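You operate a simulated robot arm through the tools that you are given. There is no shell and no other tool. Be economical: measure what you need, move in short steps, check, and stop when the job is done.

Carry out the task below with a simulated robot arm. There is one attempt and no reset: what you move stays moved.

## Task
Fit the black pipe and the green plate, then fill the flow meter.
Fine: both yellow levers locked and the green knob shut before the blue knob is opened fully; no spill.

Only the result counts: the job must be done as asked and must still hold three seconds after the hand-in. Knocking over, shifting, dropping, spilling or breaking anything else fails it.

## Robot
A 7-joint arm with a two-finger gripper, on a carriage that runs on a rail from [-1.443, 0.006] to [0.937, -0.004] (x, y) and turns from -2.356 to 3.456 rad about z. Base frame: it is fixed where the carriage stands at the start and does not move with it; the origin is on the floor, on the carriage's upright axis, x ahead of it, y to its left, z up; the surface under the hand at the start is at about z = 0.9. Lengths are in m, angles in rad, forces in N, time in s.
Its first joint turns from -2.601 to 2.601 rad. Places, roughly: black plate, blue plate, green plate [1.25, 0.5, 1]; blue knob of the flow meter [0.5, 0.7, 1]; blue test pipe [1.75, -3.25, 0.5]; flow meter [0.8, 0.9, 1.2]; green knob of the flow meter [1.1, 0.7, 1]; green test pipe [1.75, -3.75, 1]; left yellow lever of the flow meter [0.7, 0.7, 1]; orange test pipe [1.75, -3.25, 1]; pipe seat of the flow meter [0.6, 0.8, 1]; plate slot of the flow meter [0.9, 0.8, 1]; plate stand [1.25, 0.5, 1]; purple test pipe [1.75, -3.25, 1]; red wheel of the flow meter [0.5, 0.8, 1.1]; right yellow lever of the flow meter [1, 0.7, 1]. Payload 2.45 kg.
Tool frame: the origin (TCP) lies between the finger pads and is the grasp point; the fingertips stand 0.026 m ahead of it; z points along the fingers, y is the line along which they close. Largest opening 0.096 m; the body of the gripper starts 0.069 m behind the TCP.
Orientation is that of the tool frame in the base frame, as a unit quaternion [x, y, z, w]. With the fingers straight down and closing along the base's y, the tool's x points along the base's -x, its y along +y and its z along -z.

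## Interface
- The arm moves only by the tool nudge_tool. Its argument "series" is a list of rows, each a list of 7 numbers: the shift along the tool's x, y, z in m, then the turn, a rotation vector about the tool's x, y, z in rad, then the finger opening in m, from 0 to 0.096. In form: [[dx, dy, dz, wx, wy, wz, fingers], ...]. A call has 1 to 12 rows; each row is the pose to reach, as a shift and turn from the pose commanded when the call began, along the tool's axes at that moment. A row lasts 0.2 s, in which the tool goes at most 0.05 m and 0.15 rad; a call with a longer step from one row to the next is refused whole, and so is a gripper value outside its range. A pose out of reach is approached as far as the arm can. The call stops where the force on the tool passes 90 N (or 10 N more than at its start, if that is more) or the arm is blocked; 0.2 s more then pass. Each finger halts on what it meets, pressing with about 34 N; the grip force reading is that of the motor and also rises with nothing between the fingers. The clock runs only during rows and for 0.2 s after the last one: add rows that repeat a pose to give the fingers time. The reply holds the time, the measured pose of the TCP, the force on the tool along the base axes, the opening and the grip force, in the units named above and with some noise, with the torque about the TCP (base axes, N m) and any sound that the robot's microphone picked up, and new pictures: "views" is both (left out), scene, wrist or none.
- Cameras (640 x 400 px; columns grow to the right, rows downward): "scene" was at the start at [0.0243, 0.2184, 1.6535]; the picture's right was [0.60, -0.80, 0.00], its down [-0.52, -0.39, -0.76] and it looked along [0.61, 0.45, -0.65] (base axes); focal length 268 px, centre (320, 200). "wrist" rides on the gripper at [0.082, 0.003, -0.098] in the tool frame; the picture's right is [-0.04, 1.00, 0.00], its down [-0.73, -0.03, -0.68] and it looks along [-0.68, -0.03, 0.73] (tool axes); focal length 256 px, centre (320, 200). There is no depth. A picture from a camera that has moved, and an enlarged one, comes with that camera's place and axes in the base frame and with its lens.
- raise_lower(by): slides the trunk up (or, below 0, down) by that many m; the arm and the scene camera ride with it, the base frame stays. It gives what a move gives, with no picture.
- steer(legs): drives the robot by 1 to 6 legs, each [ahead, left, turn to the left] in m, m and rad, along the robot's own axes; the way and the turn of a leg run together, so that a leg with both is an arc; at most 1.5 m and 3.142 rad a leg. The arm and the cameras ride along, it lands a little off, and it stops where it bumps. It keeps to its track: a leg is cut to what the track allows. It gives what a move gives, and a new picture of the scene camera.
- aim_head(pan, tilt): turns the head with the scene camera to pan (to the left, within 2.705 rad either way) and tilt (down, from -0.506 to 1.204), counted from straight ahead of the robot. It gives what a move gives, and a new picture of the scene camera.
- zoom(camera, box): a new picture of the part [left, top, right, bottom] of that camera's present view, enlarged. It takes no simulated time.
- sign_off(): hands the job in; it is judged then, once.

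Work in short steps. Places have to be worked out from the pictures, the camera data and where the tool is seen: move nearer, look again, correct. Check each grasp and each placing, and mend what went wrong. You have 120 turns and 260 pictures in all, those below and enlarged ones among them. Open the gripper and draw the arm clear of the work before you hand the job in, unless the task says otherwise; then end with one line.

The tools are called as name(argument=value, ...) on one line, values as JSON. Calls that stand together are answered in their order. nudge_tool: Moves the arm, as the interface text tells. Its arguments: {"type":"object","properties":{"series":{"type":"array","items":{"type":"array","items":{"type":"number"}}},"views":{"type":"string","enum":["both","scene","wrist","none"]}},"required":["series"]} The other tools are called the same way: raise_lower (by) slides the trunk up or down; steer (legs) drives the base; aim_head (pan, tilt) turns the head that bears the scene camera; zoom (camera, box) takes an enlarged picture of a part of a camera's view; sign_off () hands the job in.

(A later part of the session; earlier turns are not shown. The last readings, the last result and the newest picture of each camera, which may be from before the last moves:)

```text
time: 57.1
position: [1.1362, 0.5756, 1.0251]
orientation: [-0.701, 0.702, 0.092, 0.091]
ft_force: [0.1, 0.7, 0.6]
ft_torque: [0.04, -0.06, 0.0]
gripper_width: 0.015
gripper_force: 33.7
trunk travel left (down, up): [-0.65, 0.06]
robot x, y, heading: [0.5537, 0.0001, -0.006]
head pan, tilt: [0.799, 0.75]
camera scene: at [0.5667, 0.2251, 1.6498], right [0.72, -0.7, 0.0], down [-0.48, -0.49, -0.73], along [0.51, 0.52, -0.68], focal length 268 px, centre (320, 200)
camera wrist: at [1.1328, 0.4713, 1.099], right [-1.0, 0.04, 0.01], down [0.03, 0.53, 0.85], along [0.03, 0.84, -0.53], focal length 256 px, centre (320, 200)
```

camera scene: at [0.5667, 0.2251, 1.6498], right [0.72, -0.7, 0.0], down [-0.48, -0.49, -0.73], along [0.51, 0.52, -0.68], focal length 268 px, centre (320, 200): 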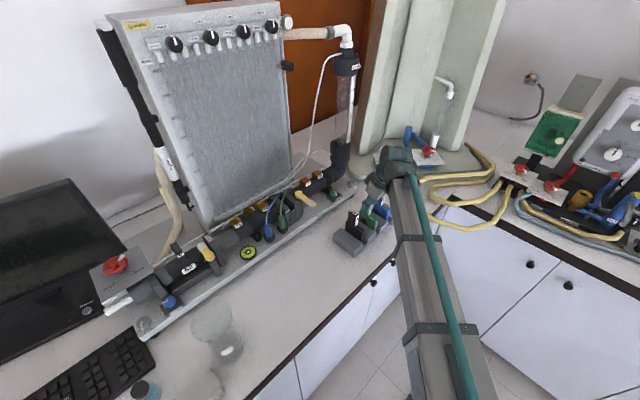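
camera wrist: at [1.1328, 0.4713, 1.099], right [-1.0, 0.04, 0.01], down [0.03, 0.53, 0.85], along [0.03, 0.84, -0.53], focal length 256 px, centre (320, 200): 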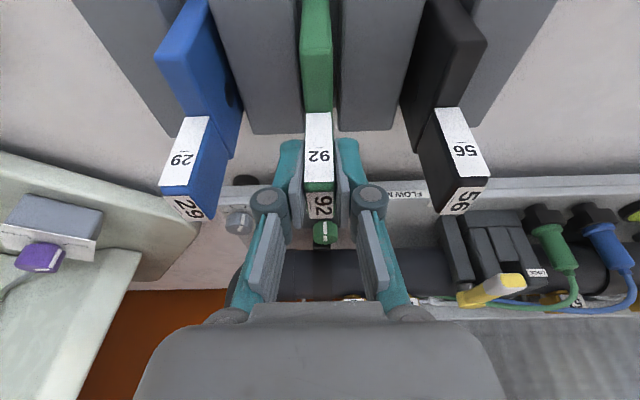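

Re-gripped with the tilt. Lift straight up and carry toward the slot, stopping short in y.

nudge_tool(series=[[-0.0109, 0, -0.041, 0, 0, 0, 0.0], [-0.0218, 0, -0.0821, 0, 0, 0, 0.0], [-0.0328, 0, -0.1231, 0, 0, 0, 0.0], [-0.0437, 0, -0.1642, 0, 0, 0, 0.0], [-0.063, 0.045, -0.1591, 0, 0, 0, 0.0], [-0.0823, 0.09, -0.1539, 0, 0, 0, 0.0], [-0.1017, 0.135, -0.1488, 0, 0, 0, 0.0], [-0.121, 0.18, -0.1436, 0, 0, 0, 0.0], [-0.1596, 0.194, -0.1334, 0, 0, 0, 0.0], [-0.1983, 0.194, -0.1231, 0, 0, 0, 0.0], [-0.1983, 0.194, -0.1231, 0, 0, 0, 0.0]])

```text
time: 59.5
position: [0.943, 0.7355, 1.195]
orientation: [0.701, -0.701, -0.093, -0.091]
ft_force: [-0.1, 0.5, -1.0]
ft_torque: [0.01, 0.01, -0.03]
gripper_width: 0.0151
gripper_force: 34.4
trunk travel left (down, up): [-0.65, 0.06]
robot x, y, heading: [0.5531, -0.0018, -0.001]
head pan, tilt: [0.799, 0.75]
camera scene: at [0.5667, 0.2249, 1.6498], right [0.72, -0.7, 0.0], down [-0.48, -0.49, -0.73], along [0.51, 0.52, -0.68], focal length 268 px, centre (320, 200)
camera wrist: at [0.9387, 0.6304, 1.2693], right [-1.0, 0.04, 0.01], down [0.03, 0.53, 0.85], along [0.03, 0.84, -0.53], focal length 256 px, centre (320, 200)
```

scene: 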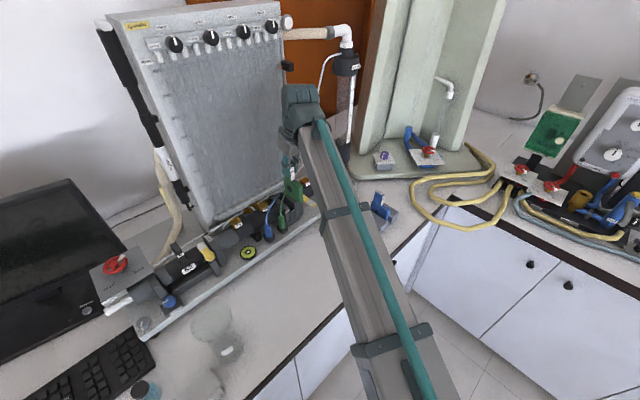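
wrist: 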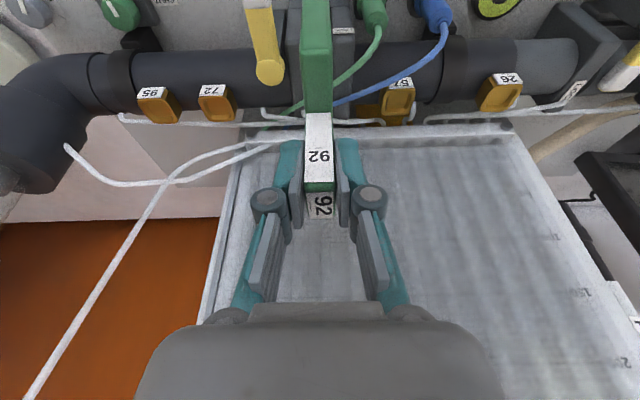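

Now advance to y ≈ 0.7985 above the slot.

nudge_tool(series=[[-0.0309, 0, 0.0082, 0, 0, 0, 0.0], [-0.0609, 0.0, 0.0162, 0, 0, 0, 0.0], [-0.0609, 0.0, 0.0162, 0, 0, 0, 0.0]], views="wrist")

zoom(camera="wrist", box=[240, 0, 400, 100])

zoom(camera="scene", box=[245, 165, 325, 225])

```text
time: 60.3
position: [0.9428, 0.7991, 1.1952]
orientation: [0.702, -0.701, -0.093, -0.091]
ft_force: [0.4, 0.8, -0.8]
ft_torque: [0.0, -0.01, -0.02]
gripper_width: 0.0151
gripper_force: 34.5
trunk travel left (down, up): [-0.65, 0.06]
robot x, y, heading: [0.5524, -0.0021, -0.002]
head pan, tilt: [0.799, 0.75]
camera wrist: at [0.9389, 0.6943, 1.2697], right [-1.0, 0.04, 0.01], down [0.03, 0.53, 0.85], along [0.03, 0.84, -0.53], focal length 256 px, centre (320, 200)
```

wrist: 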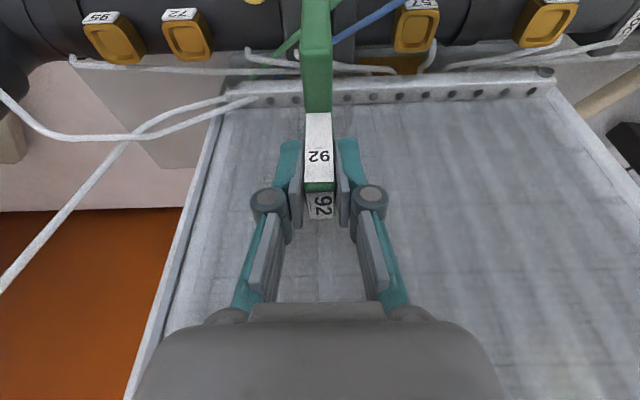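

```text
4.00 times, centred on (320, 50) of wrist
camera zoom: at [0.9389, 0.6943, 1.2697], right [-1.0, 0.04, 0.01], down [0.03, 0.53, 0.85], along [0.03, 0.84, -0.53], focal length 1024 px, centre (320, 800)
```

zoom: 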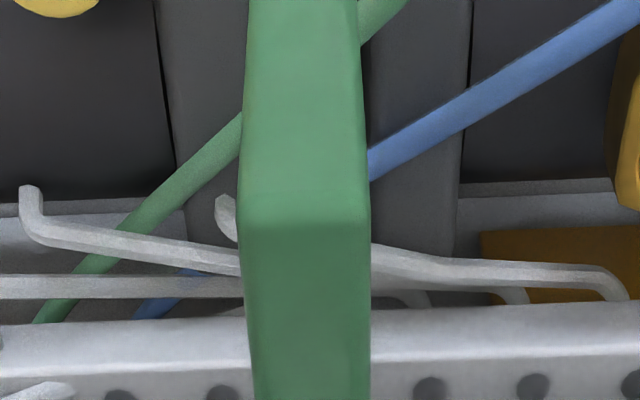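

```text
6.67 times, centred on (285, 195) of scene
camera zoom: at [0.5667, 0.225, 1.6498], right [0.72, -0.7, 0.0], down [-0.48, -0.49, -0.73], along [0.51, 0.52, -0.68], focal length 1790 px, centre (553, 233)
```

zoom: 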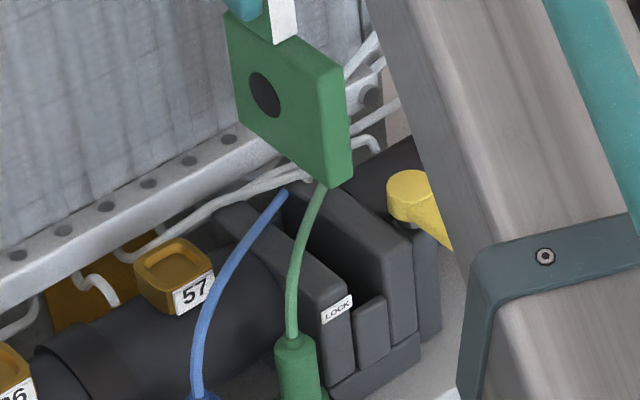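

No contact now. Lower 45 mm and check alignment with the slot.

nudge_tool(series=[[0.0039, 0, 0.0145, 0, 0, 0, 0.0], [0.0077, 0, 0.029, 0, 0, 0, 0.0], [0.0103, 0, 0.0386, 0, 0, 0, 0.0], [0.0116, 0, 0.0435, 0, 0, 0, 0.0]], views="wrist")

zoom(camera="scene", box=[245, 175, 325, 235])

zoom(camera="wrist", box=[240, 0, 400, 100])

```text
time: 61.3
position: [0.9418, 0.7991, 1.1521]
orientation: [0.701, -0.701, -0.093, -0.092]
ft_force: [0.1, 0.0, -0.7]
ft_torque: [-0.03, 0.0, 0.02]
gripper_width: 0.0152
gripper_force: 34.2
trunk travel left (down, up): [-0.65, 0.06]
robot x, y, heading: [0.5506, -0.002, -0.001]
head pan, tilt: [0.799, 0.75]
camera wrist: at [0.9389, 0.6939, 1.2247], right [-1.0, 0.04, 0.01], down [0.03, 0.53, 0.85], along [0.03, 0.85, -0.53], focal length 256 px, centre (320, 200)
```

wrist: 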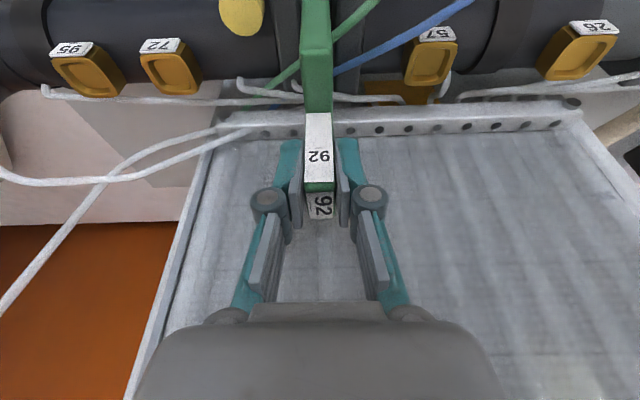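

```text
6.67 times, centred on (285, 205) of scene
camera zoom: at [0.5668, 0.2252, 1.6498], right [0.72, -0.7, 0.0], down [-0.48, -0.49, -0.73], along [0.51, 0.52, -0.68], focal length 1790 px, centre (553, 167)
```

zoom: 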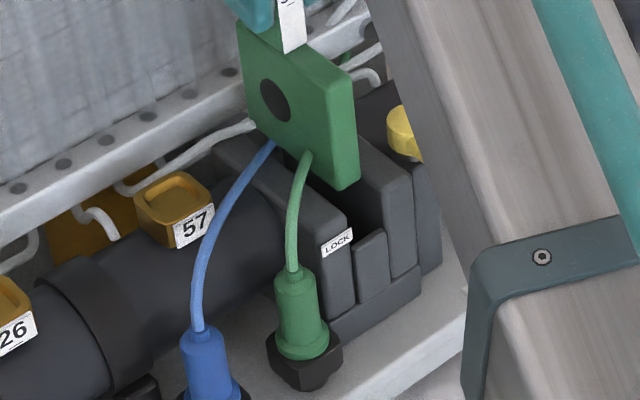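

```text
4.00 times, centred on (320, 50) of wrist
camera zoom: at [0.9389, 0.6939, 1.2247], right [-1.0, 0.04, 0.01], down [0.03, 0.53, 0.85], along [0.03, 0.85, -0.53], focal length 1024 px, centre (320, 800)
```

zoom: 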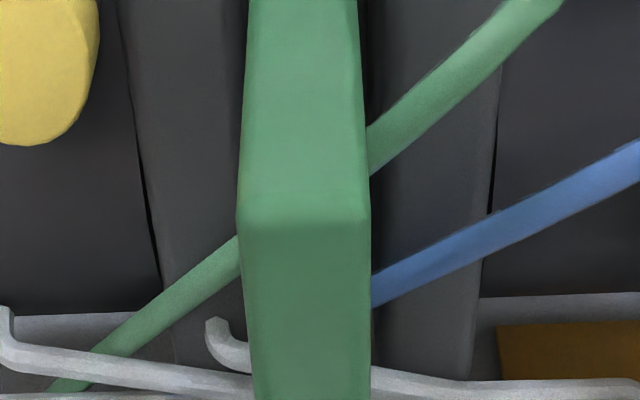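

Alignment looks right and the cables give no resistance. Continue down slowly into the slot.

nudge_tool(series=[[0.0021, 0, 0.0077, 0, 0, 0, 0.0], [0.0041, 0, 0.0155, 0, 0, 0, 0.0], [0.0057, 0, 0.0213, 0, 0, 0, 0.0], [0.0067, 0, 0.0251, 0, 0, 0, 0.0], [0.0067, 0, 0.0251, 0, 0, 0, 0.0]], views="none")

zoom(camera="scene", box=[245, 175, 325, 235])

```text
time: 62.5
position: [0.9416, 0.7989, 1.1249]
orientation: [0.701, -0.701, -0.093, -0.092]
ft_force: [-0.2, 0.0, -1.1]
ft_torque: [0.01, 0.02, -0.01]
gripper_width: 0.0154
gripper_force: 33.4
trunk travel left (down, up): [-0.65, 0.06]
robot x, y, heading: [0.5526, -0.0061, -0.001]
head pan, tilt: [0.799, 0.75]
```

```text
6.67 times, centred on (285, 205) of scene
camera zoom: at [0.5667, 0.2251, 1.6498], right [0.72, -0.7, 0.0], down [-0.48, -0.49, -0.73], along [0.51, 0.52, -0.68], focal length 1790 px, centre (553, 167)
```

zoom: 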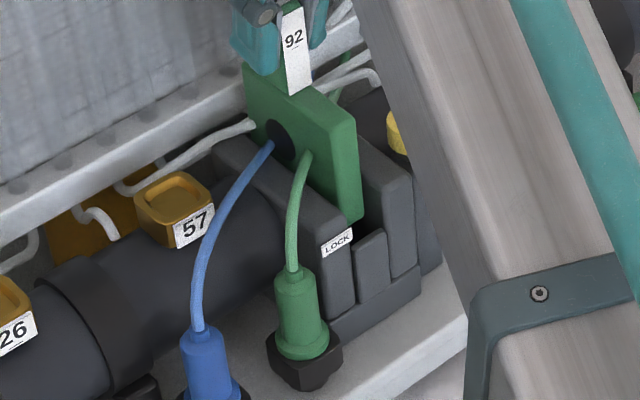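

The plate has entered the slot freely. Continue down to the seat.

nudge_tool(series=[[0.0026, 0, 0.0097, 0, 0, 0, 0.0], [0.0051, 0, 0.0193, 0, 0, 0, 0.0], [0.0077, 0, 0.029, 0, 0, 0, 0.0], [0.0095, 0, 0.0357, 0, 0, 0, 0.0], [0.0108, 0, 0.0406, 0, 0, 0, 0.0], [0.0118, 0, 0.0444, 0, 0, 0, 0.0], [0.0129, 0, 0.0483, 0, 0, 0, 0.0]], views="wrist")

zoom(camera="scene", box=[245, 175, 325, 235])

```text
time: 64.1
position: [0.941, 0.7971, 1.0778]
orientation: [-0.701, 0.701, 0.094, 0.093]
ft_force: [-0.8, -11.1, 24.9]
ft_torque: [0.2, 0.01, 0.02]
gripper_width: 0.0153
gripper_force: 34.0
trunk travel left (down, up): [-0.65, 0.06]
robot x, y, heading: [0.5525, -0.0029, -0.004]
head pan, tilt: [0.799, 0.75]
camera wrist: at [0.9373, 0.6909, 1.1508], right [-1.0, 0.04, 0.01], down [0.03, 0.53, 0.85], along [0.03, 0.85, -0.53], focal length 256 px, centre (320, 200)
```

wrist: 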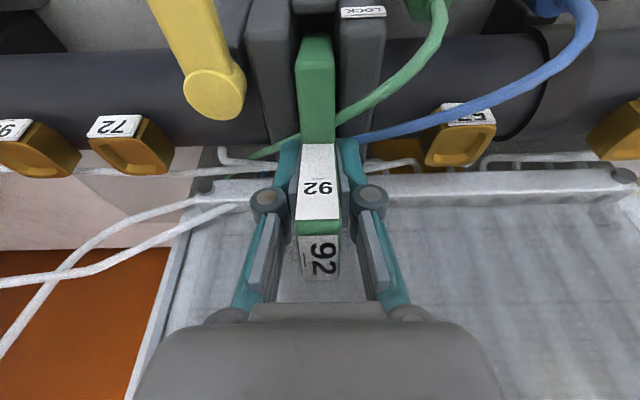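

```text
6.67 times, centred on (285, 205) of scene
camera zoom: at [0.5653, 0.2208, 1.6505], right [0.72, -0.7, 0.0], down [-0.48, -0.49, -0.73], along [0.51, 0.53, -0.68], focal length 1790 px, centre (553, 167)
```

zoom: 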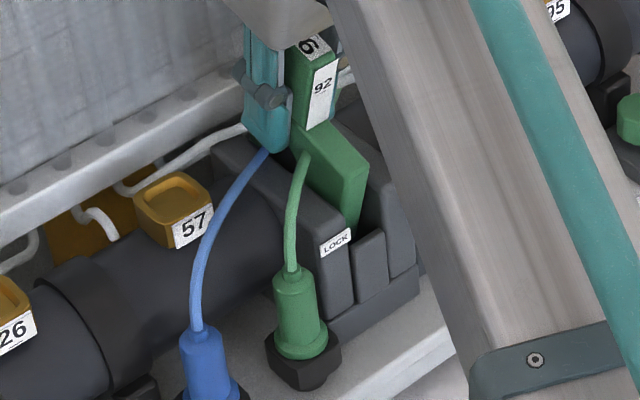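

The plate met something and slid slightly in the grip. I zoom closely to judge how deep it sits.

zoom(camera="scene", box=[265, 180, 310, 214])

zoom(camera="wrist", box=[230, 0, 400, 106])

```text
11.76 times, centred on (288, 197) of scene
camera zoom: at [0.5653, 0.2208, 1.6505], right [0.72, -0.7, 0.0], down [-0.48, -0.49, -0.73], along [0.51, 0.53, -0.68], focal length 3159 px, centre (702, 235)
```

zoom: 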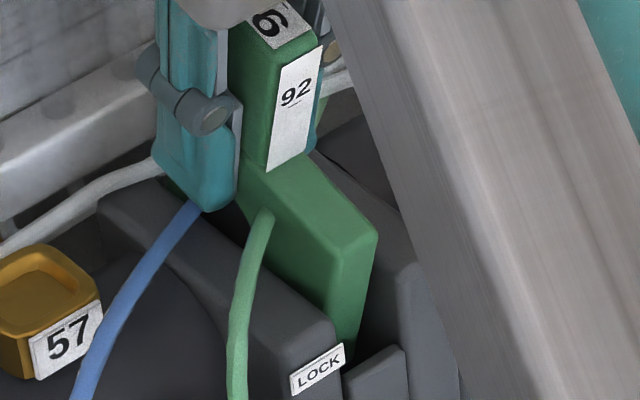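

```text
3.76 times, centred on (315, 53) of wrist
camera zoom: at [0.9373, 0.6909, 1.1508], right [-1.0, 0.04, 0.01], down [0.03, 0.53, 0.85], along [0.03, 0.85, -0.53], focal length 964 px, centre (339, 753)
```

zoom: 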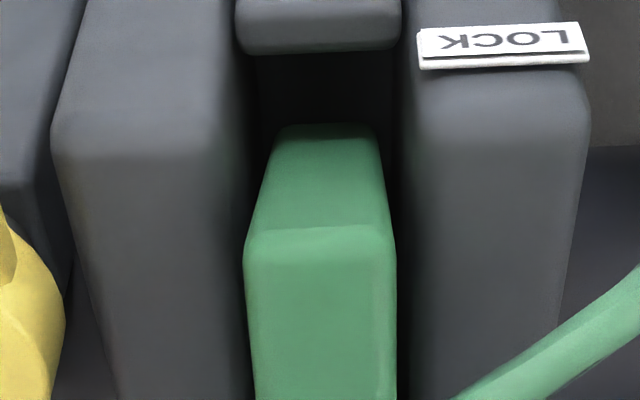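

The plate seems pitched (back edge high), so its back bottom likely caught. I lift 35 mm and check the plate's attitude in the grip.

nudge_tool(series=[[-0.0039, 0, -0.0145, 0, 0, 0, 0.0], [-0.0077, 0, -0.029, 0, 0, 0, 0.0], [-0.0154, 0, -0.058, 0, 0, 0, 0.0], [-0.0193, 0, -0.0725, 0, 0, 0, 0.0], [-0.0193, 0, -0.0725, 0, 0, 0, 0.0]], views="wrist")

zoom(camera="scene", box=[255, 160, 315, 205])

```text
time: 65.3
position: [0.9416, 0.7976, 1.149]
orientation: [-0.701, 0.701, 0.092, 0.091]
ft_force: [-0.2, 0.1, -1.5]
ft_torque: [0.03, 0.02, 0.02]
gripper_width: 0.0154
gripper_force: 33.9
trunk travel left (down, up): [-0.65, 0.06]
robot x, y, heading: [0.5544, -0.0051, -0.003]
head pan, tilt: [0.799, 0.75]
camera wrist: at [0.9389, 0.6936, 1.2237], right [-1.0, 0.04, 0.01], down [0.03, 0.53, 0.85], along [0.03, 0.84, -0.53], focal length 256 px, centre (320, 200)
```

wrist: 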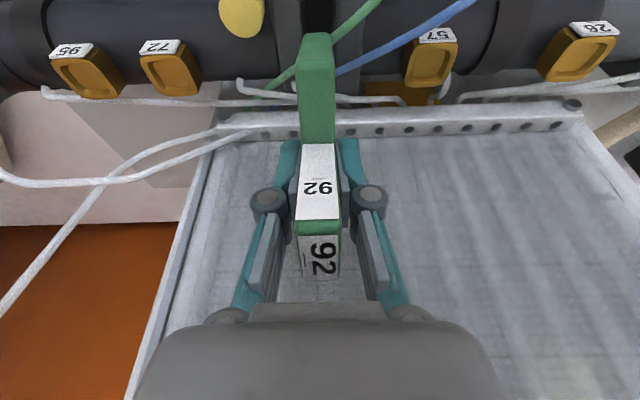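

```text
8.89 times, centred on (285, 182) of scene
camera zoom: at [0.5667, 0.2251, 1.6498], right [0.72, -0.7, 0.0], down [-0.48, -0.49, -0.73], along [0.51, 0.52, -0.68], focal length 2387 px, centre (631, 356)
```

zoom: 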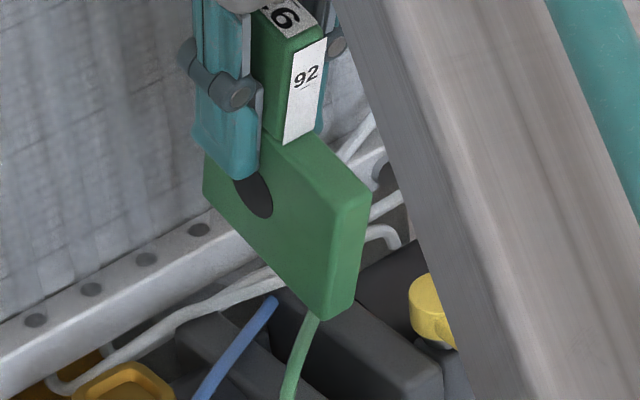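

The plate slid up and pitched by about 0.22 rad in the grip. I'll return it to the stand (straightened) and re-grip after inspecting the empty slot. First carry it back over the stand.

nudge_tool(series=[[-0.0116, 0, -0.0435, 0, 0, 0, 0.0], [0.0319, 0, -0.0551, 0, 0, 0, 0.0], [0.0753, 0, -0.0666, 0, 0.11, 0, 0.0], [0.1043, -0.04, -0.0743, 0, 0.22, 0, 0.0], [0.1333, -0.08, -0.0821, 0, 0.22, 0, 0.0], [0.1623, -0.12, -0.0898, 0, 0.22, 0, 0.0], [0.1913, -0.16, -0.0975, 0, 0.22, 0, 0.0], [0.1952, -0.194, -0.0985, 0, 0.22, 0, 0.0], [0.1952, -0.194, -0.0985, 0, 0.22, 0, 0.0]])

zoom(camera="scene", box=[320, 140, 410, 260])

zoom(camera="scene", box=[250, 170, 320, 222])

```text
time: 67.3
position: [1.1346, 0.5838, 1.194]
orientation: [0.708, -0.706, -0.014, -0.014]
ft_force: [0.2, 0.5, -1.7]
ft_torque: [0.02, -0.01, -0.03]
gripper_width: 0.0151
gripper_force: 34.3
trunk travel left (down, up): [-0.65, 0.06]
robot x, y, heading: [0.5511, -0.0048, 0.001]
head pan, tilt: [0.799, 0.75]
camera scene: at [0.5666, 0.2251, 1.6498], right [0.72, -0.7, 0.0], down [-0.48, -0.49, -0.73], along [0.51, 0.52, -0.68], focal length 268 px, centre (320, 200)
camera wrist: at [1.132, 0.4981, 1.2885], right [-1.0, 0.04, 0.0], down [0.03, 0.71, 0.71], along [0.02, 0.71, -0.71], focal length 256 px, centre (320, 200)
```

scene: 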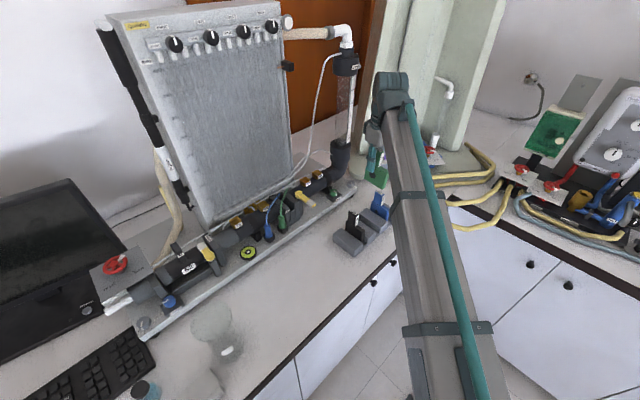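
wrist: 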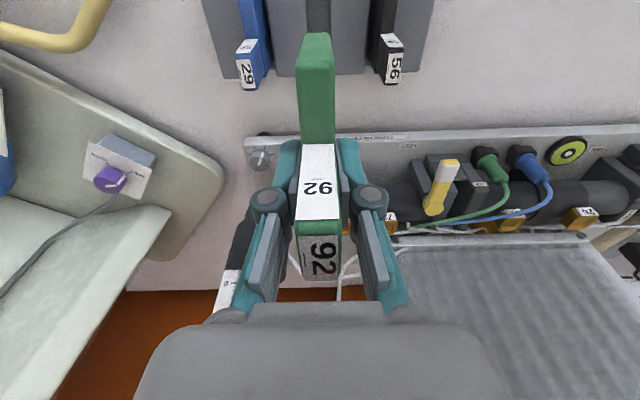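

```text
3.33 times, centred on (365, 200) of scene
camera zoom: at [0.5666, 0.2251, 1.6498], right [0.72, -0.7, 0.0], down [-0.48, -0.49, -0.73], along [0.51, 0.52, -0.68], focal length 895 px, centre (170, 200)
```

zoom: 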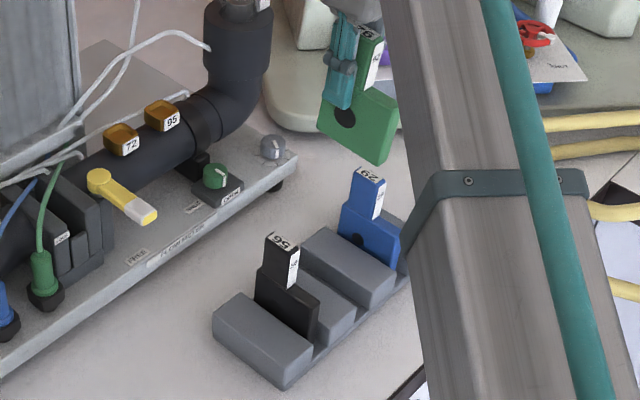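

```text
7.69 times, centred on (285, 196) of scene
camera zoom: at [0.5666, 0.2251, 1.6498], right [0.72, -0.7, 0.0], down [-0.48, -0.49, -0.73], along [0.51, 0.52, -0.68], focal length 2065 px, centre (589, 231)
```

zoom: 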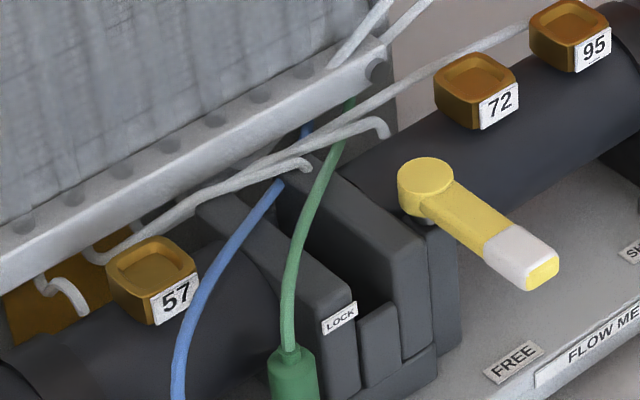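

The plate is nearly upright over its stand slot. Lower it in carefully.

nudge_tool(series=[[0.0018, 0, 0.045, 0, 0, 0, 0.0], [0.0036, 0, 0.09, 0, 0, 0, 0.0], [0.0052, 0, 0.13, 0, 0, 0, 0.0], [0.006, 0, 0.15, 0, 0, 0, 0.0], [0.0068, 0, 0.17, 0, 0, 0, 0.0], [0.0074, 0, 0.185, 0, 0, 0, 0.0], [0.0078, 0, 0.194, 0, 0, 0, 0.0]], views="wrist")

zoom(camera="scene", box=[320, 170, 410, 260])

```text
time: 68.9
position: [1.136, 0.5847, 0.9981]
orientation: [0.707, -0.707, -0.015, -0.014]
ft_force: [1.0, 0.6, -1.9]
ft_torque: [0.02, 0.02, -0.01]
gripper_width: 0.0151
gripper_force: 33.8
trunk travel left (down, up): [-0.65, 0.06]
robot x, y, heading: [0.553, -0.0016, -0.007]
head pan, tilt: [0.799, 0.75]
camera wrist: at [1.1326, 0.4988, 1.0944], right [-1.0, 0.04, 0.0], down [0.03, 0.71, 0.71], along [0.03, 0.71, -0.71], focal length 256 px, centre (320, 200)
```

wrist: 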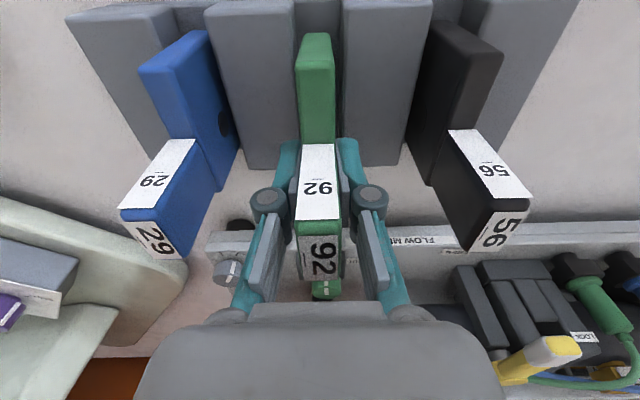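

```text
4.44 times, centred on (365, 215) of scene
camera zoom: at [0.5668, 0.2251, 1.6498], right [0.72, -0.7, 0.0], down [-0.48, -0.49, -0.73], along [0.51, 0.52, -0.68], focal length 1193 px, centre (120, 133)
```

zoom: 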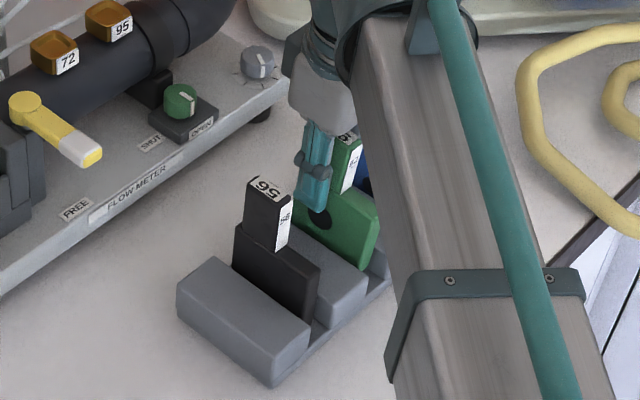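

Almost seated. Lower 4 mm more, open, and lift away clear.

nudge_tool(series=[[0, 0, 0.003, 0, 0, 0, 0.0], [0, 0, 0.004, 0, 0, 0, 0.0], [0, 0, 0.003, 0, 0, 0, 0.025], [0, 0, 0.003, 0, 0, 0, 0.05], [0, 0, -0.03, 0, 0, 0, 0.05], [0, 0, -0.07, 0, 0, 0, 0.05], [0, 0, -0.11, 0, 0, 0, 0.05], [0.0, 0, -0.15, 0, 0, 0, 0.06], [0.0, 0, -0.15, 0, 0, 0, 0.06]], views="wrist")

zoom(camera="scene", box=[320, 170, 410, 260])

```text
time: 70.9
position: [1.1346, 0.5783, 1.1525]
orientation: [-0.707, 0.707, 0.015, 0.013]
ft_force: [0.6, -0.3, -0.1]
ft_torque: [0.02, -0.01, 0.01]
gripper_width: 0.0601
gripper_force: 0.0
trunk travel left (down, up): [-0.65, 0.06]
robot x, y, heading: [0.5506, -0.0005, -0.002]
head pan, tilt: [0.799, 0.75]
camera wrist: at [1.132, 0.4912, 1.2466], right [-1.0, 0.04, 0.0], down [0.03, 0.71, 0.71], along [0.03, 0.71, -0.71], focal length 256 px, centre (320, 200)
```

wrist: 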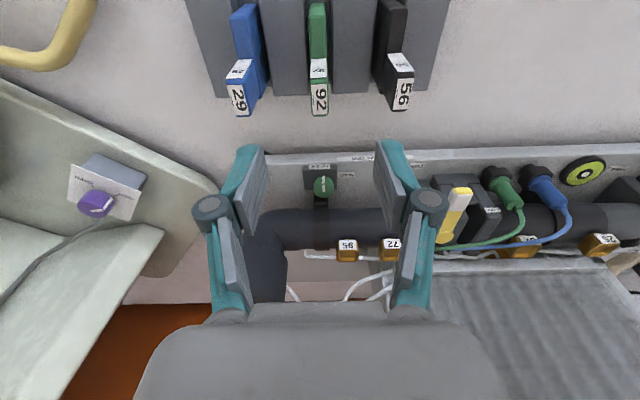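

```text
4.44 times, centred on (365, 215) of scene
camera zoom: at [0.5667, 0.225, 1.6498], right [0.72, -0.7, 0.0], down [-0.48, -0.49, -0.73], along [0.51, 0.52, -0.68], focal length 1193 px, centre (120, 133)
```

zoom: 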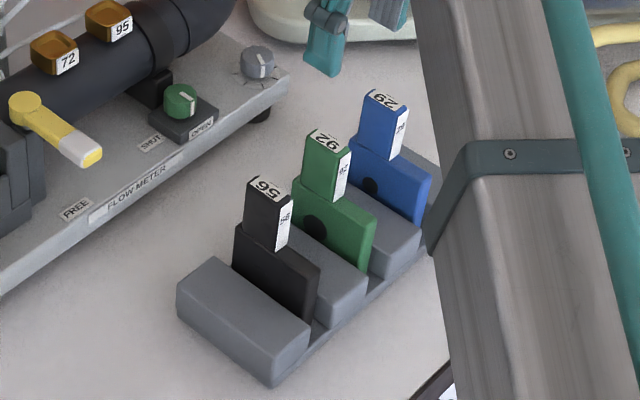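

The plate stands upright in its stand again. Now I look straight down into the empty slot.

nudge_tool(series=[[0, 0.02, -0.03, 0, 0, 0, 0.096], [-0.02, 0.06, -0.03, 0, 0, 0, 0.096], [-0.05, 0.1, -0.03, 0, 0, 0, 0.096], [-0.08, 0.14, -0.03, 0, 0, 0, 0.096], [-0.11, 0.18, -0.03, 0, 0, 0, 0.096], [-0.15, 0.19, -0.03, 0, 0, 0, 0.096], [-0.185, 0.19, -0.03, 0, 0, 0, 0.096], [-0.185, 0.19, -0.03, 0, 0, 0, 0.096]], views="wrist")

zoom(camera="wrist", box=[260, 20, 400, 108])

```text
time: 72.7
position: [0.9458, 0.7629, 1.1892]
orientation: [-0.707, 0.707, 0.014, 0.014]
ft_force: [-0.2, -0.4, 0.1]
ft_torque: [-0.02, 0.0, -0.04]
gripper_width: 0.0962
gripper_force: 0.0
trunk travel left (down, up): [-0.65, 0.06]
robot x, y, heading: [0.554, -0.0009, -0.007]
head pan, tilt: [0.799, 0.75]
camera wrist: at [0.9428, 0.6759, 1.2833], right [-1.0, 0.04, 0.0], down [0.03, 0.71, 0.71], along [0.03, 0.71, -0.71], focal length 256 px, centre (320, 200)
```

wrist: 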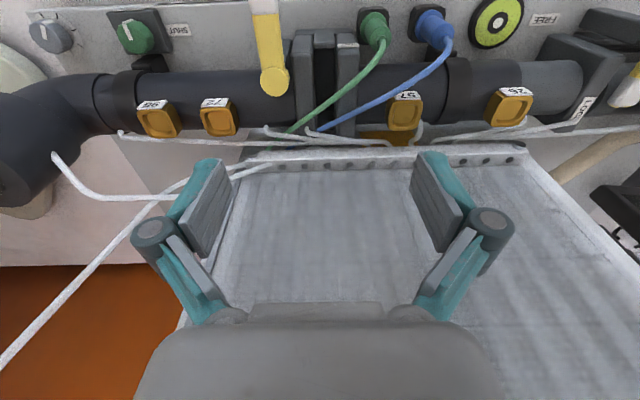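

```text
4.55 times, centred on (330, 64) of wrist
camera zoom: at [0.9428, 0.6759, 1.2833], right [-1.0, 0.04, 0.0], down [0.03, 0.71, 0.71], along [0.03, 0.71, -0.71], focal length 1164 px, centre (274, 818)
```

zoom: 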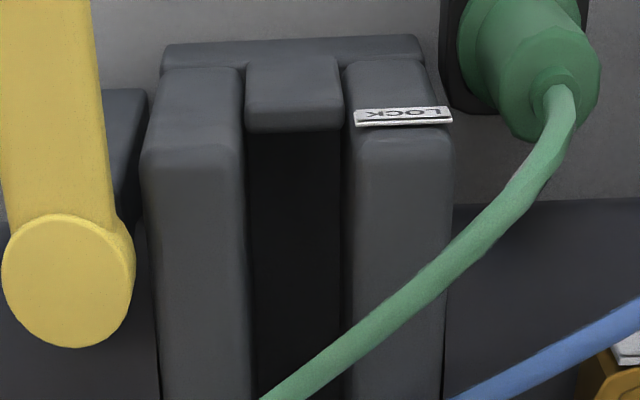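

zoom(camera="wrist", box=[280, 60, 380, 150])

```text
4.44 times, centred on (330, 105) of wrist
camera zoom: at [0.9428, 0.6759, 1.2833], right [-1.0, 0.04, 0.0], down [0.03, 0.71, 0.71], along [0.03, 0.71, -0.71], focal length 1138 px, centre (276, 622)
```

zoom: 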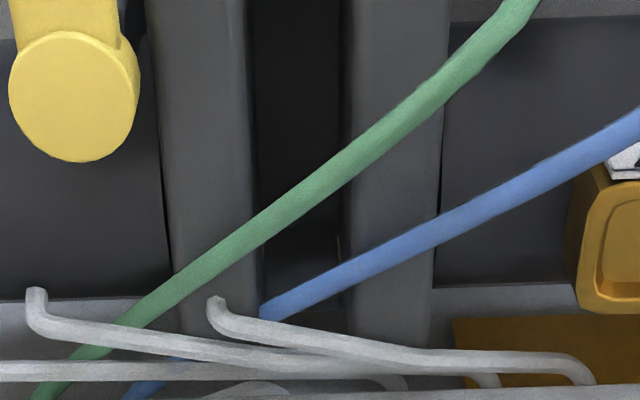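

I see a possible back stop in the slot. I turn the tool to look down from the side so front and back stops can be measured in y.

nudge_tool(series=[[0.03, 0, 0, 0, 0, 0.145, 0.06], [0.04, 0, 0, 0, 0, 0.29, 0.05], [0.04, 0, 0, 0, 0, 0.435, 0.04], [0.04, -0.01, 0, 0, 0, 0.58, 0.03], [0.04, -0.02, 0, 0, 0, 0.725, 0.03], [0.04, -0.03, 0, 0, 0, 0.87, 0.03], [0.04, -0.035, 0, 0, 0, 1.015, 0.03], [0.04, -0.035, 0, 0, 0, 1.16, 0.03], [0.02, -0.035, 0, 0, 0, 1.305, 0.03], [0.0, -0.035, 0, 0, 0, 1.45, 0.03], [-0.015, -0.035, 0, 0, 0, 1.571, 0.03], [-0.015, -0.035, 0, 0, 0, 1.571, 0.03]], views="wrist")

zoom(camera="wrist", box=[250, 0, 410, 100])

```text
time: 75.3
position: [0.9819, 0.7792, 1.1884]
orientation: [0.001, 1.0, 0.02, 0.0]
ft_force: [1.0, -1.0, 0.8]
ft_torque: [0.02, 0.03, -0.02]
gripper_width: 0.03
gripper_force: 0.0
trunk travel left (down, up): [-0.65, 0.06]
robot x, y, heading: [0.5528, -0.0023, -0.006]
head pan, tilt: [0.799, 0.75]
camera wrist: at [0.8992, 0.7764, 1.2869], right [0.04, 1.0, 0.04], down [0.74, -0.06, 0.68], along [0.68, 0.0, -0.74], focal length 256 px, centre (320, 200)
```

wrist: 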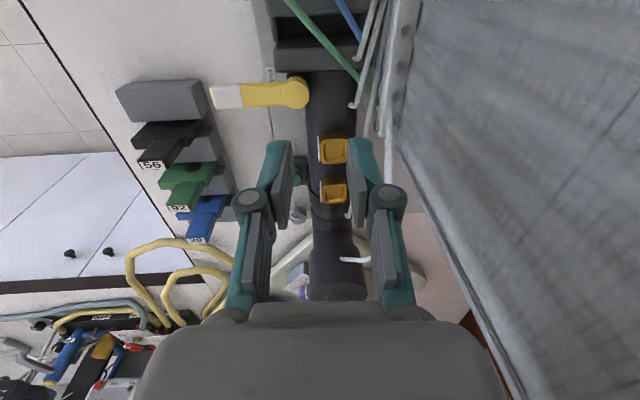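

```text
4.00 times, centred on (330, 50) of wrist
camera zoom: at [0.8992, 0.7764, 1.2869], right [0.04, 1.0, 0.04], down [0.74, -0.06, 0.68], along [0.68, 0.0, -0.74], focal length 1024 px, centre (280, 800)
```

zoom: 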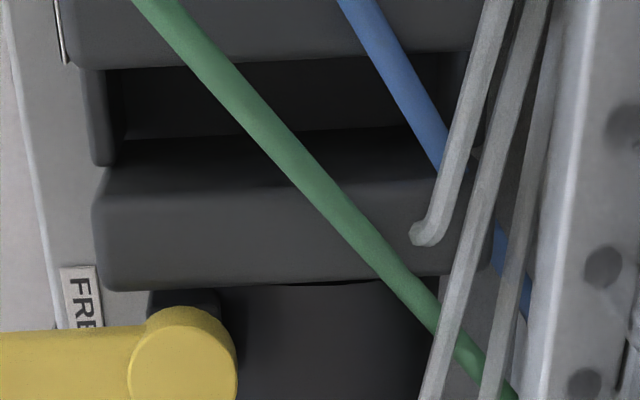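

The wrist views give a slot of y = 0.750–0.823 and x centre 0.942; my plate was about 5–6 mm too far back. I return to the stand with the tool turned back, to re-grip.

nudge_tool(series=[[0, -0.04, 0, 0, 0, -0.13, 0.06], [0, -0.08, 0, 0, 0, -0.26, 0.06], [-0.03, -0.11, 0, 0, 0, -0.39, 0.06], [-0.06, -0.14, 0, 0, 0, -0.53, 0.06], [-0.09, -0.17, 0, 0, 0, -0.67, 0.06], [-0.12, -0.2, 0, 0, 0, -0.81, 0.06], [-0.15, -0.22, 0, 0, 0, -0.95, 0.06], [-0.153, -0.23, 0.02, 0, 0, -1.09, 0.06], [-0.153, -0.23, 0.04, 0, 0, -1.23, 0.06], [-0.153, -0.23, 0.06, 0, 0, -1.37, 0.06], [-0.153, -0.23, 0.08, 0, 0, -1.5, 0.06], [-0.153, -0.23, 0.09, 0, 0, -1.571, 0.06]], views="wrist")

zoom(camera="wrist", box=[230, 30, 410, 140])

```text
time: 77.9
position: [1.1339, 0.5513, 1.0877]
orientation: [0.709, -0.705, -0.015, -0.013]
ft_force: [0.3, -0.6, 0.3]
ft_torque: [0.0, -0.04, -0.02]
gripper_width: 0.0599
gripper_force: 0.0
trunk travel left (down, up): [-0.65, 0.06]
robot x, y, heading: [0.5526, 0.0021, 0.002]
head pan, tilt: [0.799, 0.75]
camera wrist: at [1.1308, 0.4653, 1.1827], right [-1.0, 0.04, 0.0], down [0.03, 0.71, 0.71], along [0.02, 0.71, -0.71], focal length 256 px, centre (320, 200)
```

wrist: 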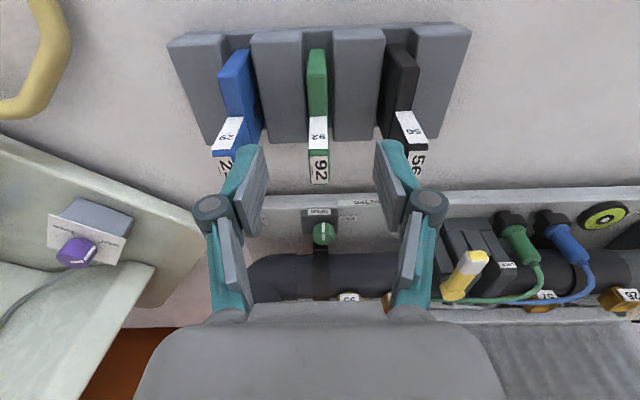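

```text
3.56 times, centred on (320, 85) of wrist
camera zoom: at [1.1308, 0.4653, 1.1827], right [-1.0, 0.04, 0.0], down [0.03, 0.71, 0.71], along [0.02, 0.71, -0.71], focal length 910 px, centre (320, 609)
```

zoom: 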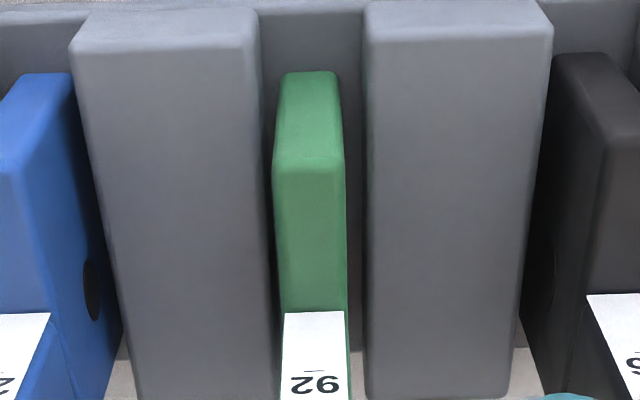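

The plate stands as before (front y ≈ 0.531, handle centre y ≈ 0.579). I tilt the hand and re-grip the handle.

nudge_tool(series=[[-0.0252, -0.0015, 0.001, 0, -0.11, 0.006, 0.05], [-0.0252, -0.0015, 0.001, 0, -0.22, 0.006, 0.05], [-0.024, -0.0015, 0.031, 0, -0.22, 0.006, 0.05], [-0.023, -0.0015, 0.055, 0, -0.22, 0.006, 0.05], [-0.0227, -0.0015, 0.0622, 0, -0.22, 0.006, 0.05], [-0.0227, -0.0015, 0.0622, 0, -0.22, 0.006, 0.025], [-0.0227, -0.0015, 0.0622, 0, -0.22, 0.006, 0.0], [-0.0227, -0.0015, 0.0622, 0, -0.22, 0.006, 0.0], [-0.0227, -0.0015, 0.0622, 0, -0.22, 0.006, 0.0]], views="wrist")

```text
time: 79.9
position: [1.1354, 0.5767, 1.0282]
orientation: [-0.699, 0.704, 0.092, 0.09]
ft_force: [0.5, -0.6, 0.3]
ft_torque: [0.01, -0.01, -0.02]
gripper_width: 0.0153
gripper_force: 33.7
trunk travel left (down, up): [-0.65, 0.06]
robot x, y, heading: [0.5525, -0.0026, -0.006]
head pan, tilt: [0.799, 0.75]
camera wrist: at [1.1318, 0.4714, 1.1013], right [-1.0, 0.04, 0.01], down [0.03, 0.53, 0.85], along [0.03, 0.84, -0.53], focal length 256 px, centre (320, 200)
```

wrist: 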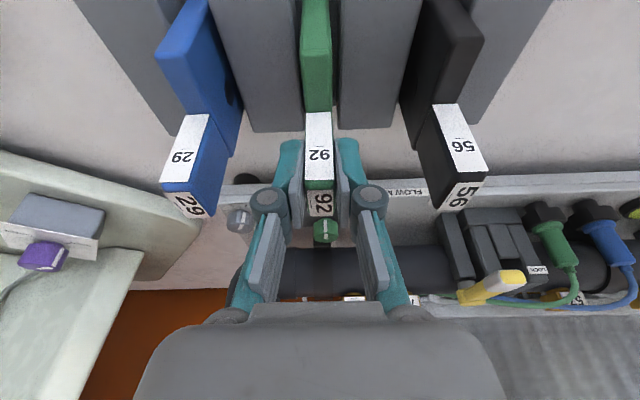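

Gripped as before. Lift and carry to just before the slot.

nudge_tool(series=[[-0.0109, 0, -0.041, 0, 0, 0, 0.0], [-0.0218, 0, -0.0821, 0, 0, 0, 0.0], [-0.0328, 0, -0.1231, 0, 0, 0, 0.0], [-0.0437, 0, -0.1642, 0, 0, 0, 0.0], [-0.063, 0.045, -0.1591, 0, 0, 0, 0.0], [-0.0823, 0.09, -0.1539, 0, 0, 0, 0.0], [-0.1017, 0.135, -0.1488, 0, 0, 0, 0.0], [-0.121, 0.18, -0.1436, 0, 0, 0, 0.0], [-0.1596, 0.1934, -0.1334, 0, 0, 0, 0.0], [-0.1983, 0.1934, -0.1231, 0, 0, 0, 0.0], [-0.2371, 0.1934, -0.1128, 0, 0, 0, 0.0], [-0.255, 0.1934, -0.108, 0, 0, 0, 0.0]], views="wrist")

```text
time: 82.5
position: [0.943, 0.7969, 1.1997]
orientation: [-0.699, 0.704, 0.093, 0.091]
ft_force: [0.3, 0.9, -1.5]
ft_torque: [-0.02, 0.0, -0.06]
gripper_width: 0.0154
gripper_force: 33.4
trunk travel left (down, up): [-0.65, 0.06]
robot x, y, heading: [0.5559, -0.0014, -0.004]
head pan, tilt: [0.799, 0.75]
camera wrist: at [0.9383, 0.6918, 1.2728], right [-1.0, 0.04, 0.01], down [0.04, 0.53, 0.84], along [0.03, 0.84, -0.53], focal length 256 px, centre (320, 200)
```

wrist: 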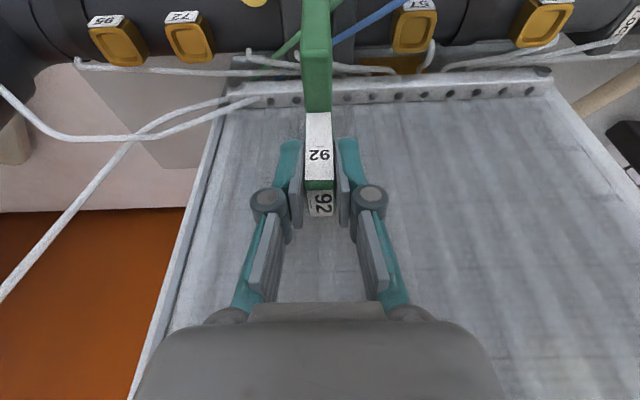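

Descend 75 mm so the plate bottom is just inside the slot, then check the front gap.

nudge_tool(series=[[0.0077, 0, 0.029, 0, 0, 0, 0.0], [0.0129, 0, 0.0483, 0, 0, 0, 0.0], [0.0167, 0, 0.0628, 0, 0, 0, 0.0], [0.0193, 0, 0.0725, 0, 0, 0, 0.0], [0.0193, 0, 0.0725, 0, 0, 0, 0.0]], views="none")

zoom(camera="wrist", box=[240, 0, 400, 100])

zoom(camera="scene", box=[260, 175, 315, 215])

```text
time: 83.7
position: [0.9426, 0.7963, 1.1264]
orientation: [-0.699, 0.703, 0.094, 0.094]
ft_force: [0.4, 1.7, 19.5]
ft_torque: [0.86, -0.06, -0.04]
gripper_width: 0.0155
gripper_force: 33.4
trunk travel left (down, up): [-0.65, 0.06]
robot x, y, heading: [0.551, -0.0019, -0.003]
head pan, tilt: [0.799, 0.75]
```

```text
4.00 times, centred on (320, 50) of wrist
camera zoom: at [0.9387, 0.6905, 1.1994], right [-1.0, 0.04, 0.01], down [0.03, 0.53, 0.85], along [0.03, 0.85, -0.53], focal length 1024 px, centre (320, 800)
```

zoom: 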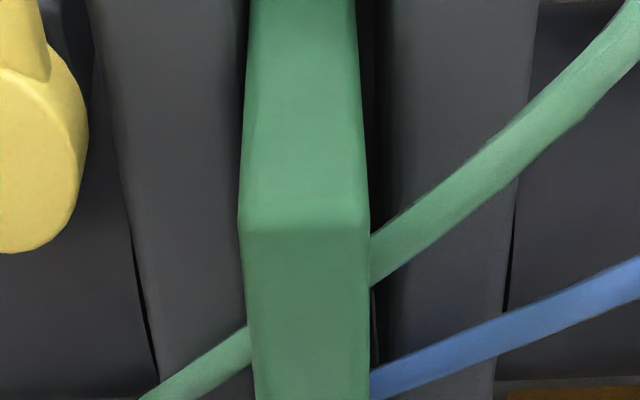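

```text
10.00 times, centred on (288, 195) of scene
camera zoom: at [0.5657, 0.223, 1.6505], right [0.72, -0.7, 0.0], down [-0.48, -0.49, -0.73], along [0.51, 0.52, -0.68], focal length 2685 px, centre (645, 250)
```

zoom: 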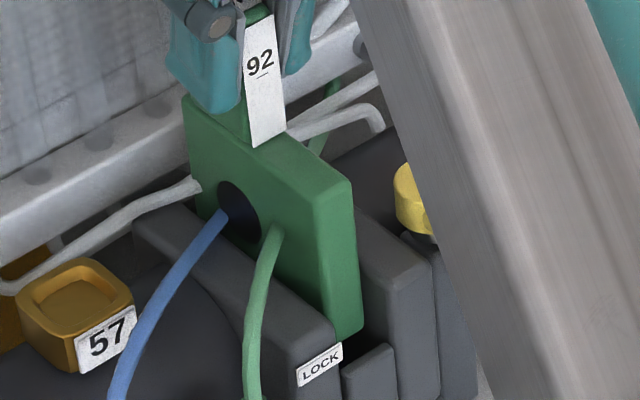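

Contact is again at the back (+y side), and the scene shows a 5–6 mm gap at the front. Lift slightly, shift 5 mm toward −y, and lower again.

nudge_tool(series=[[-0.002, 0, -0.0077, 0, 0, 0, 0.0], [0.0028, 0, -0.009, 0, 0, 0, 0.0], [0.0043, 0, -0.0032, 0, 0, 0, 0.0], [0.0053, 0, 0.0006, 0, 0, 0, 0.0], [0.0062, 0, 0.004, 0, 0, 0, 0.0]], views="none")

zoom(camera="scene", box=[260, 175, 315, 215])

```text
time: 84.9
position: [0.9429, 0.7927, 1.1184]
orientation: [-0.7, 0.703, 0.092, 0.091]
ft_force: [1.0, -0.2, -0.1]
ft_torque: [-0.02, 0.0, 0.02]
gripper_width: 0.0154
gripper_force: 34.2
trunk travel left (down, up): [-0.65, 0.06]
robot x, y, heading: [0.5545, -0.0024, 0.0]
head pan, tilt: [0.799, 0.75]
```

```text
10.00 times, centred on (288, 195) of scene
camera zoom: at [0.5667, 0.2251, 1.6498], right [0.72, -0.7, 0.0], down [-0.48, -0.49, -0.73], along [0.51, 0.52, -0.68], focal length 2685 px, centre (645, 250)
```

zoom: 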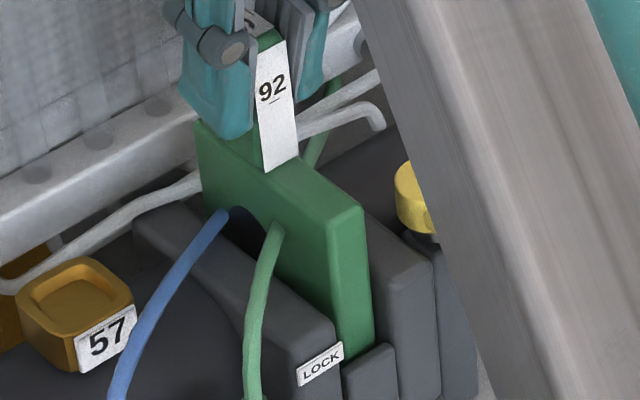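

It passed that level without force. Continue down carefully.

nudge_tool(series=[[0.0021, 0, 0.0077, 0, 0, 0, 0.0], [0.0039, 0, 0.0145, 0, 0, 0, 0.0], [0.0051, 0, 0.0193, 0, 0, 0, 0.0], [0.0064, 0, 0.0242, 0, 0, 0, 0.0]], views="none")

zoom(camera="scene", box=[260, 175, 315, 215])

```text
time: 85.9
position: [0.9433, 0.7911, 1.0938]
orientation: [-0.699, 0.703, 0.093, 0.091]
ft_force: [0.4, -0.2, -2.3]
ft_torque: [0.02, 0.01, 0.04]
gripper_width: 0.0154
gripper_force: 34.7
trunk travel left (down, up): [-0.65, 0.06]
robot x, y, heading: [0.5525, -0.0048, 0.002]
head pan, tilt: [0.799, 0.75]
```

```text
10.00 times, centred on (288, 195) of scene
camera zoom: at [0.5668, 0.2252, 1.6498], right [0.72, -0.7, 0.0], down [-0.48, -0.49, -0.73], along [0.51, 0.52, -0.68], focal length 2685 px, centre (645, 250)
```

zoom: 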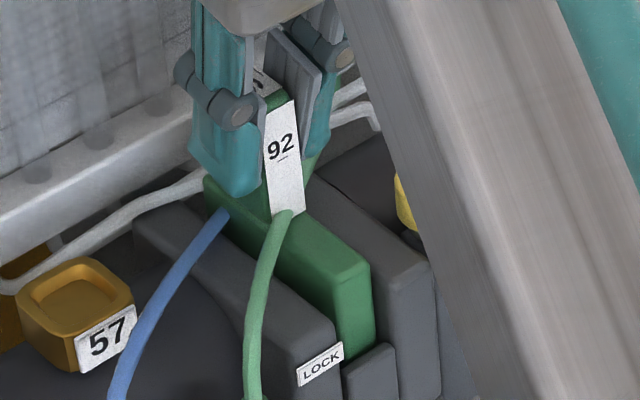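

Going in freely. Continue down to the floor of the slot.

nudge_tool(series=[[0.0021, 0, 0.0077, 0, 0, 0, 0.0], [0.0033, 0, 0.0126, 0, 0, 0, 0.0], [0.0046, 0, 0.0174, 0, 0, 0, 0.0], [0.0057, 0, 0.0213, 0, 0, 0, 0.0], [0.0064, 0, 0.0242, 0, 0, 0, 0.0]], views="wrist")

zoom(camera="scene", box=[260, 175, 315, 215])

```text
time: 87.1
position: [0.9417, 0.7893, 1.0708]
orientation: [-0.698, 0.704, 0.094, 0.092]
ft_force: [0.0, -1.1, 29.0]
ft_torque: [0.13, 0.02, 0.03]
gripper_width: 0.016
gripper_force: 33.7
trunk travel left (down, up): [-0.65, 0.06]
robot x, y, heading: [0.5537, -0.0041, 0.001]
head pan, tilt: [0.799, 0.75]
camera wrist: at [0.9381, 0.6842, 1.1443], right [-1.0, 0.04, 0.01], down [0.03, 0.53, 0.85], along [0.03, 0.85, -0.53], focal length 256 px, centre (320, 200)
```

wrist: 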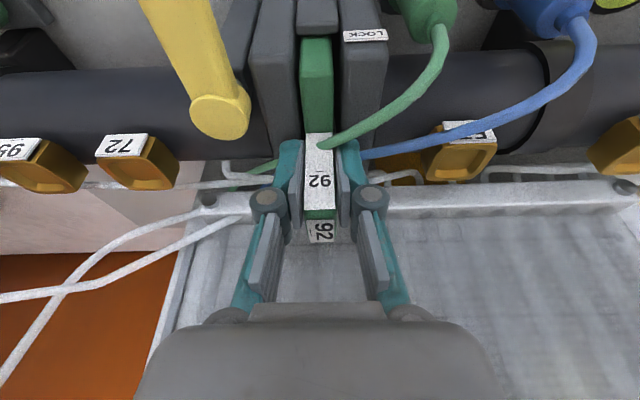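

```text
10.00 times, centred on (288, 195) of scene
camera zoom: at [0.565, 0.2218, 1.6505], right [0.72, -0.7, 0.0], down [-0.48, -0.49, -0.73], along [0.51, 0.53, -0.68], focal length 2685 px, centre (645, 250)
```

zoom: 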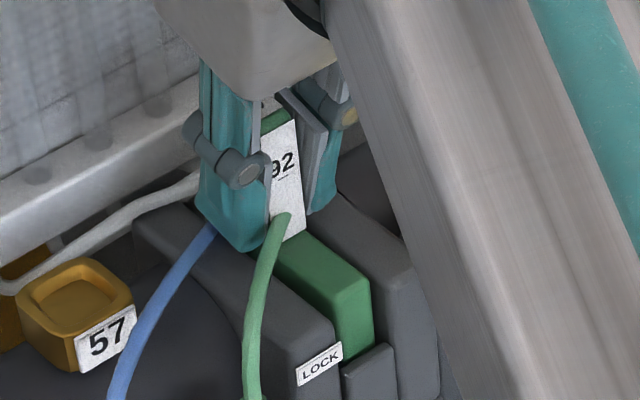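

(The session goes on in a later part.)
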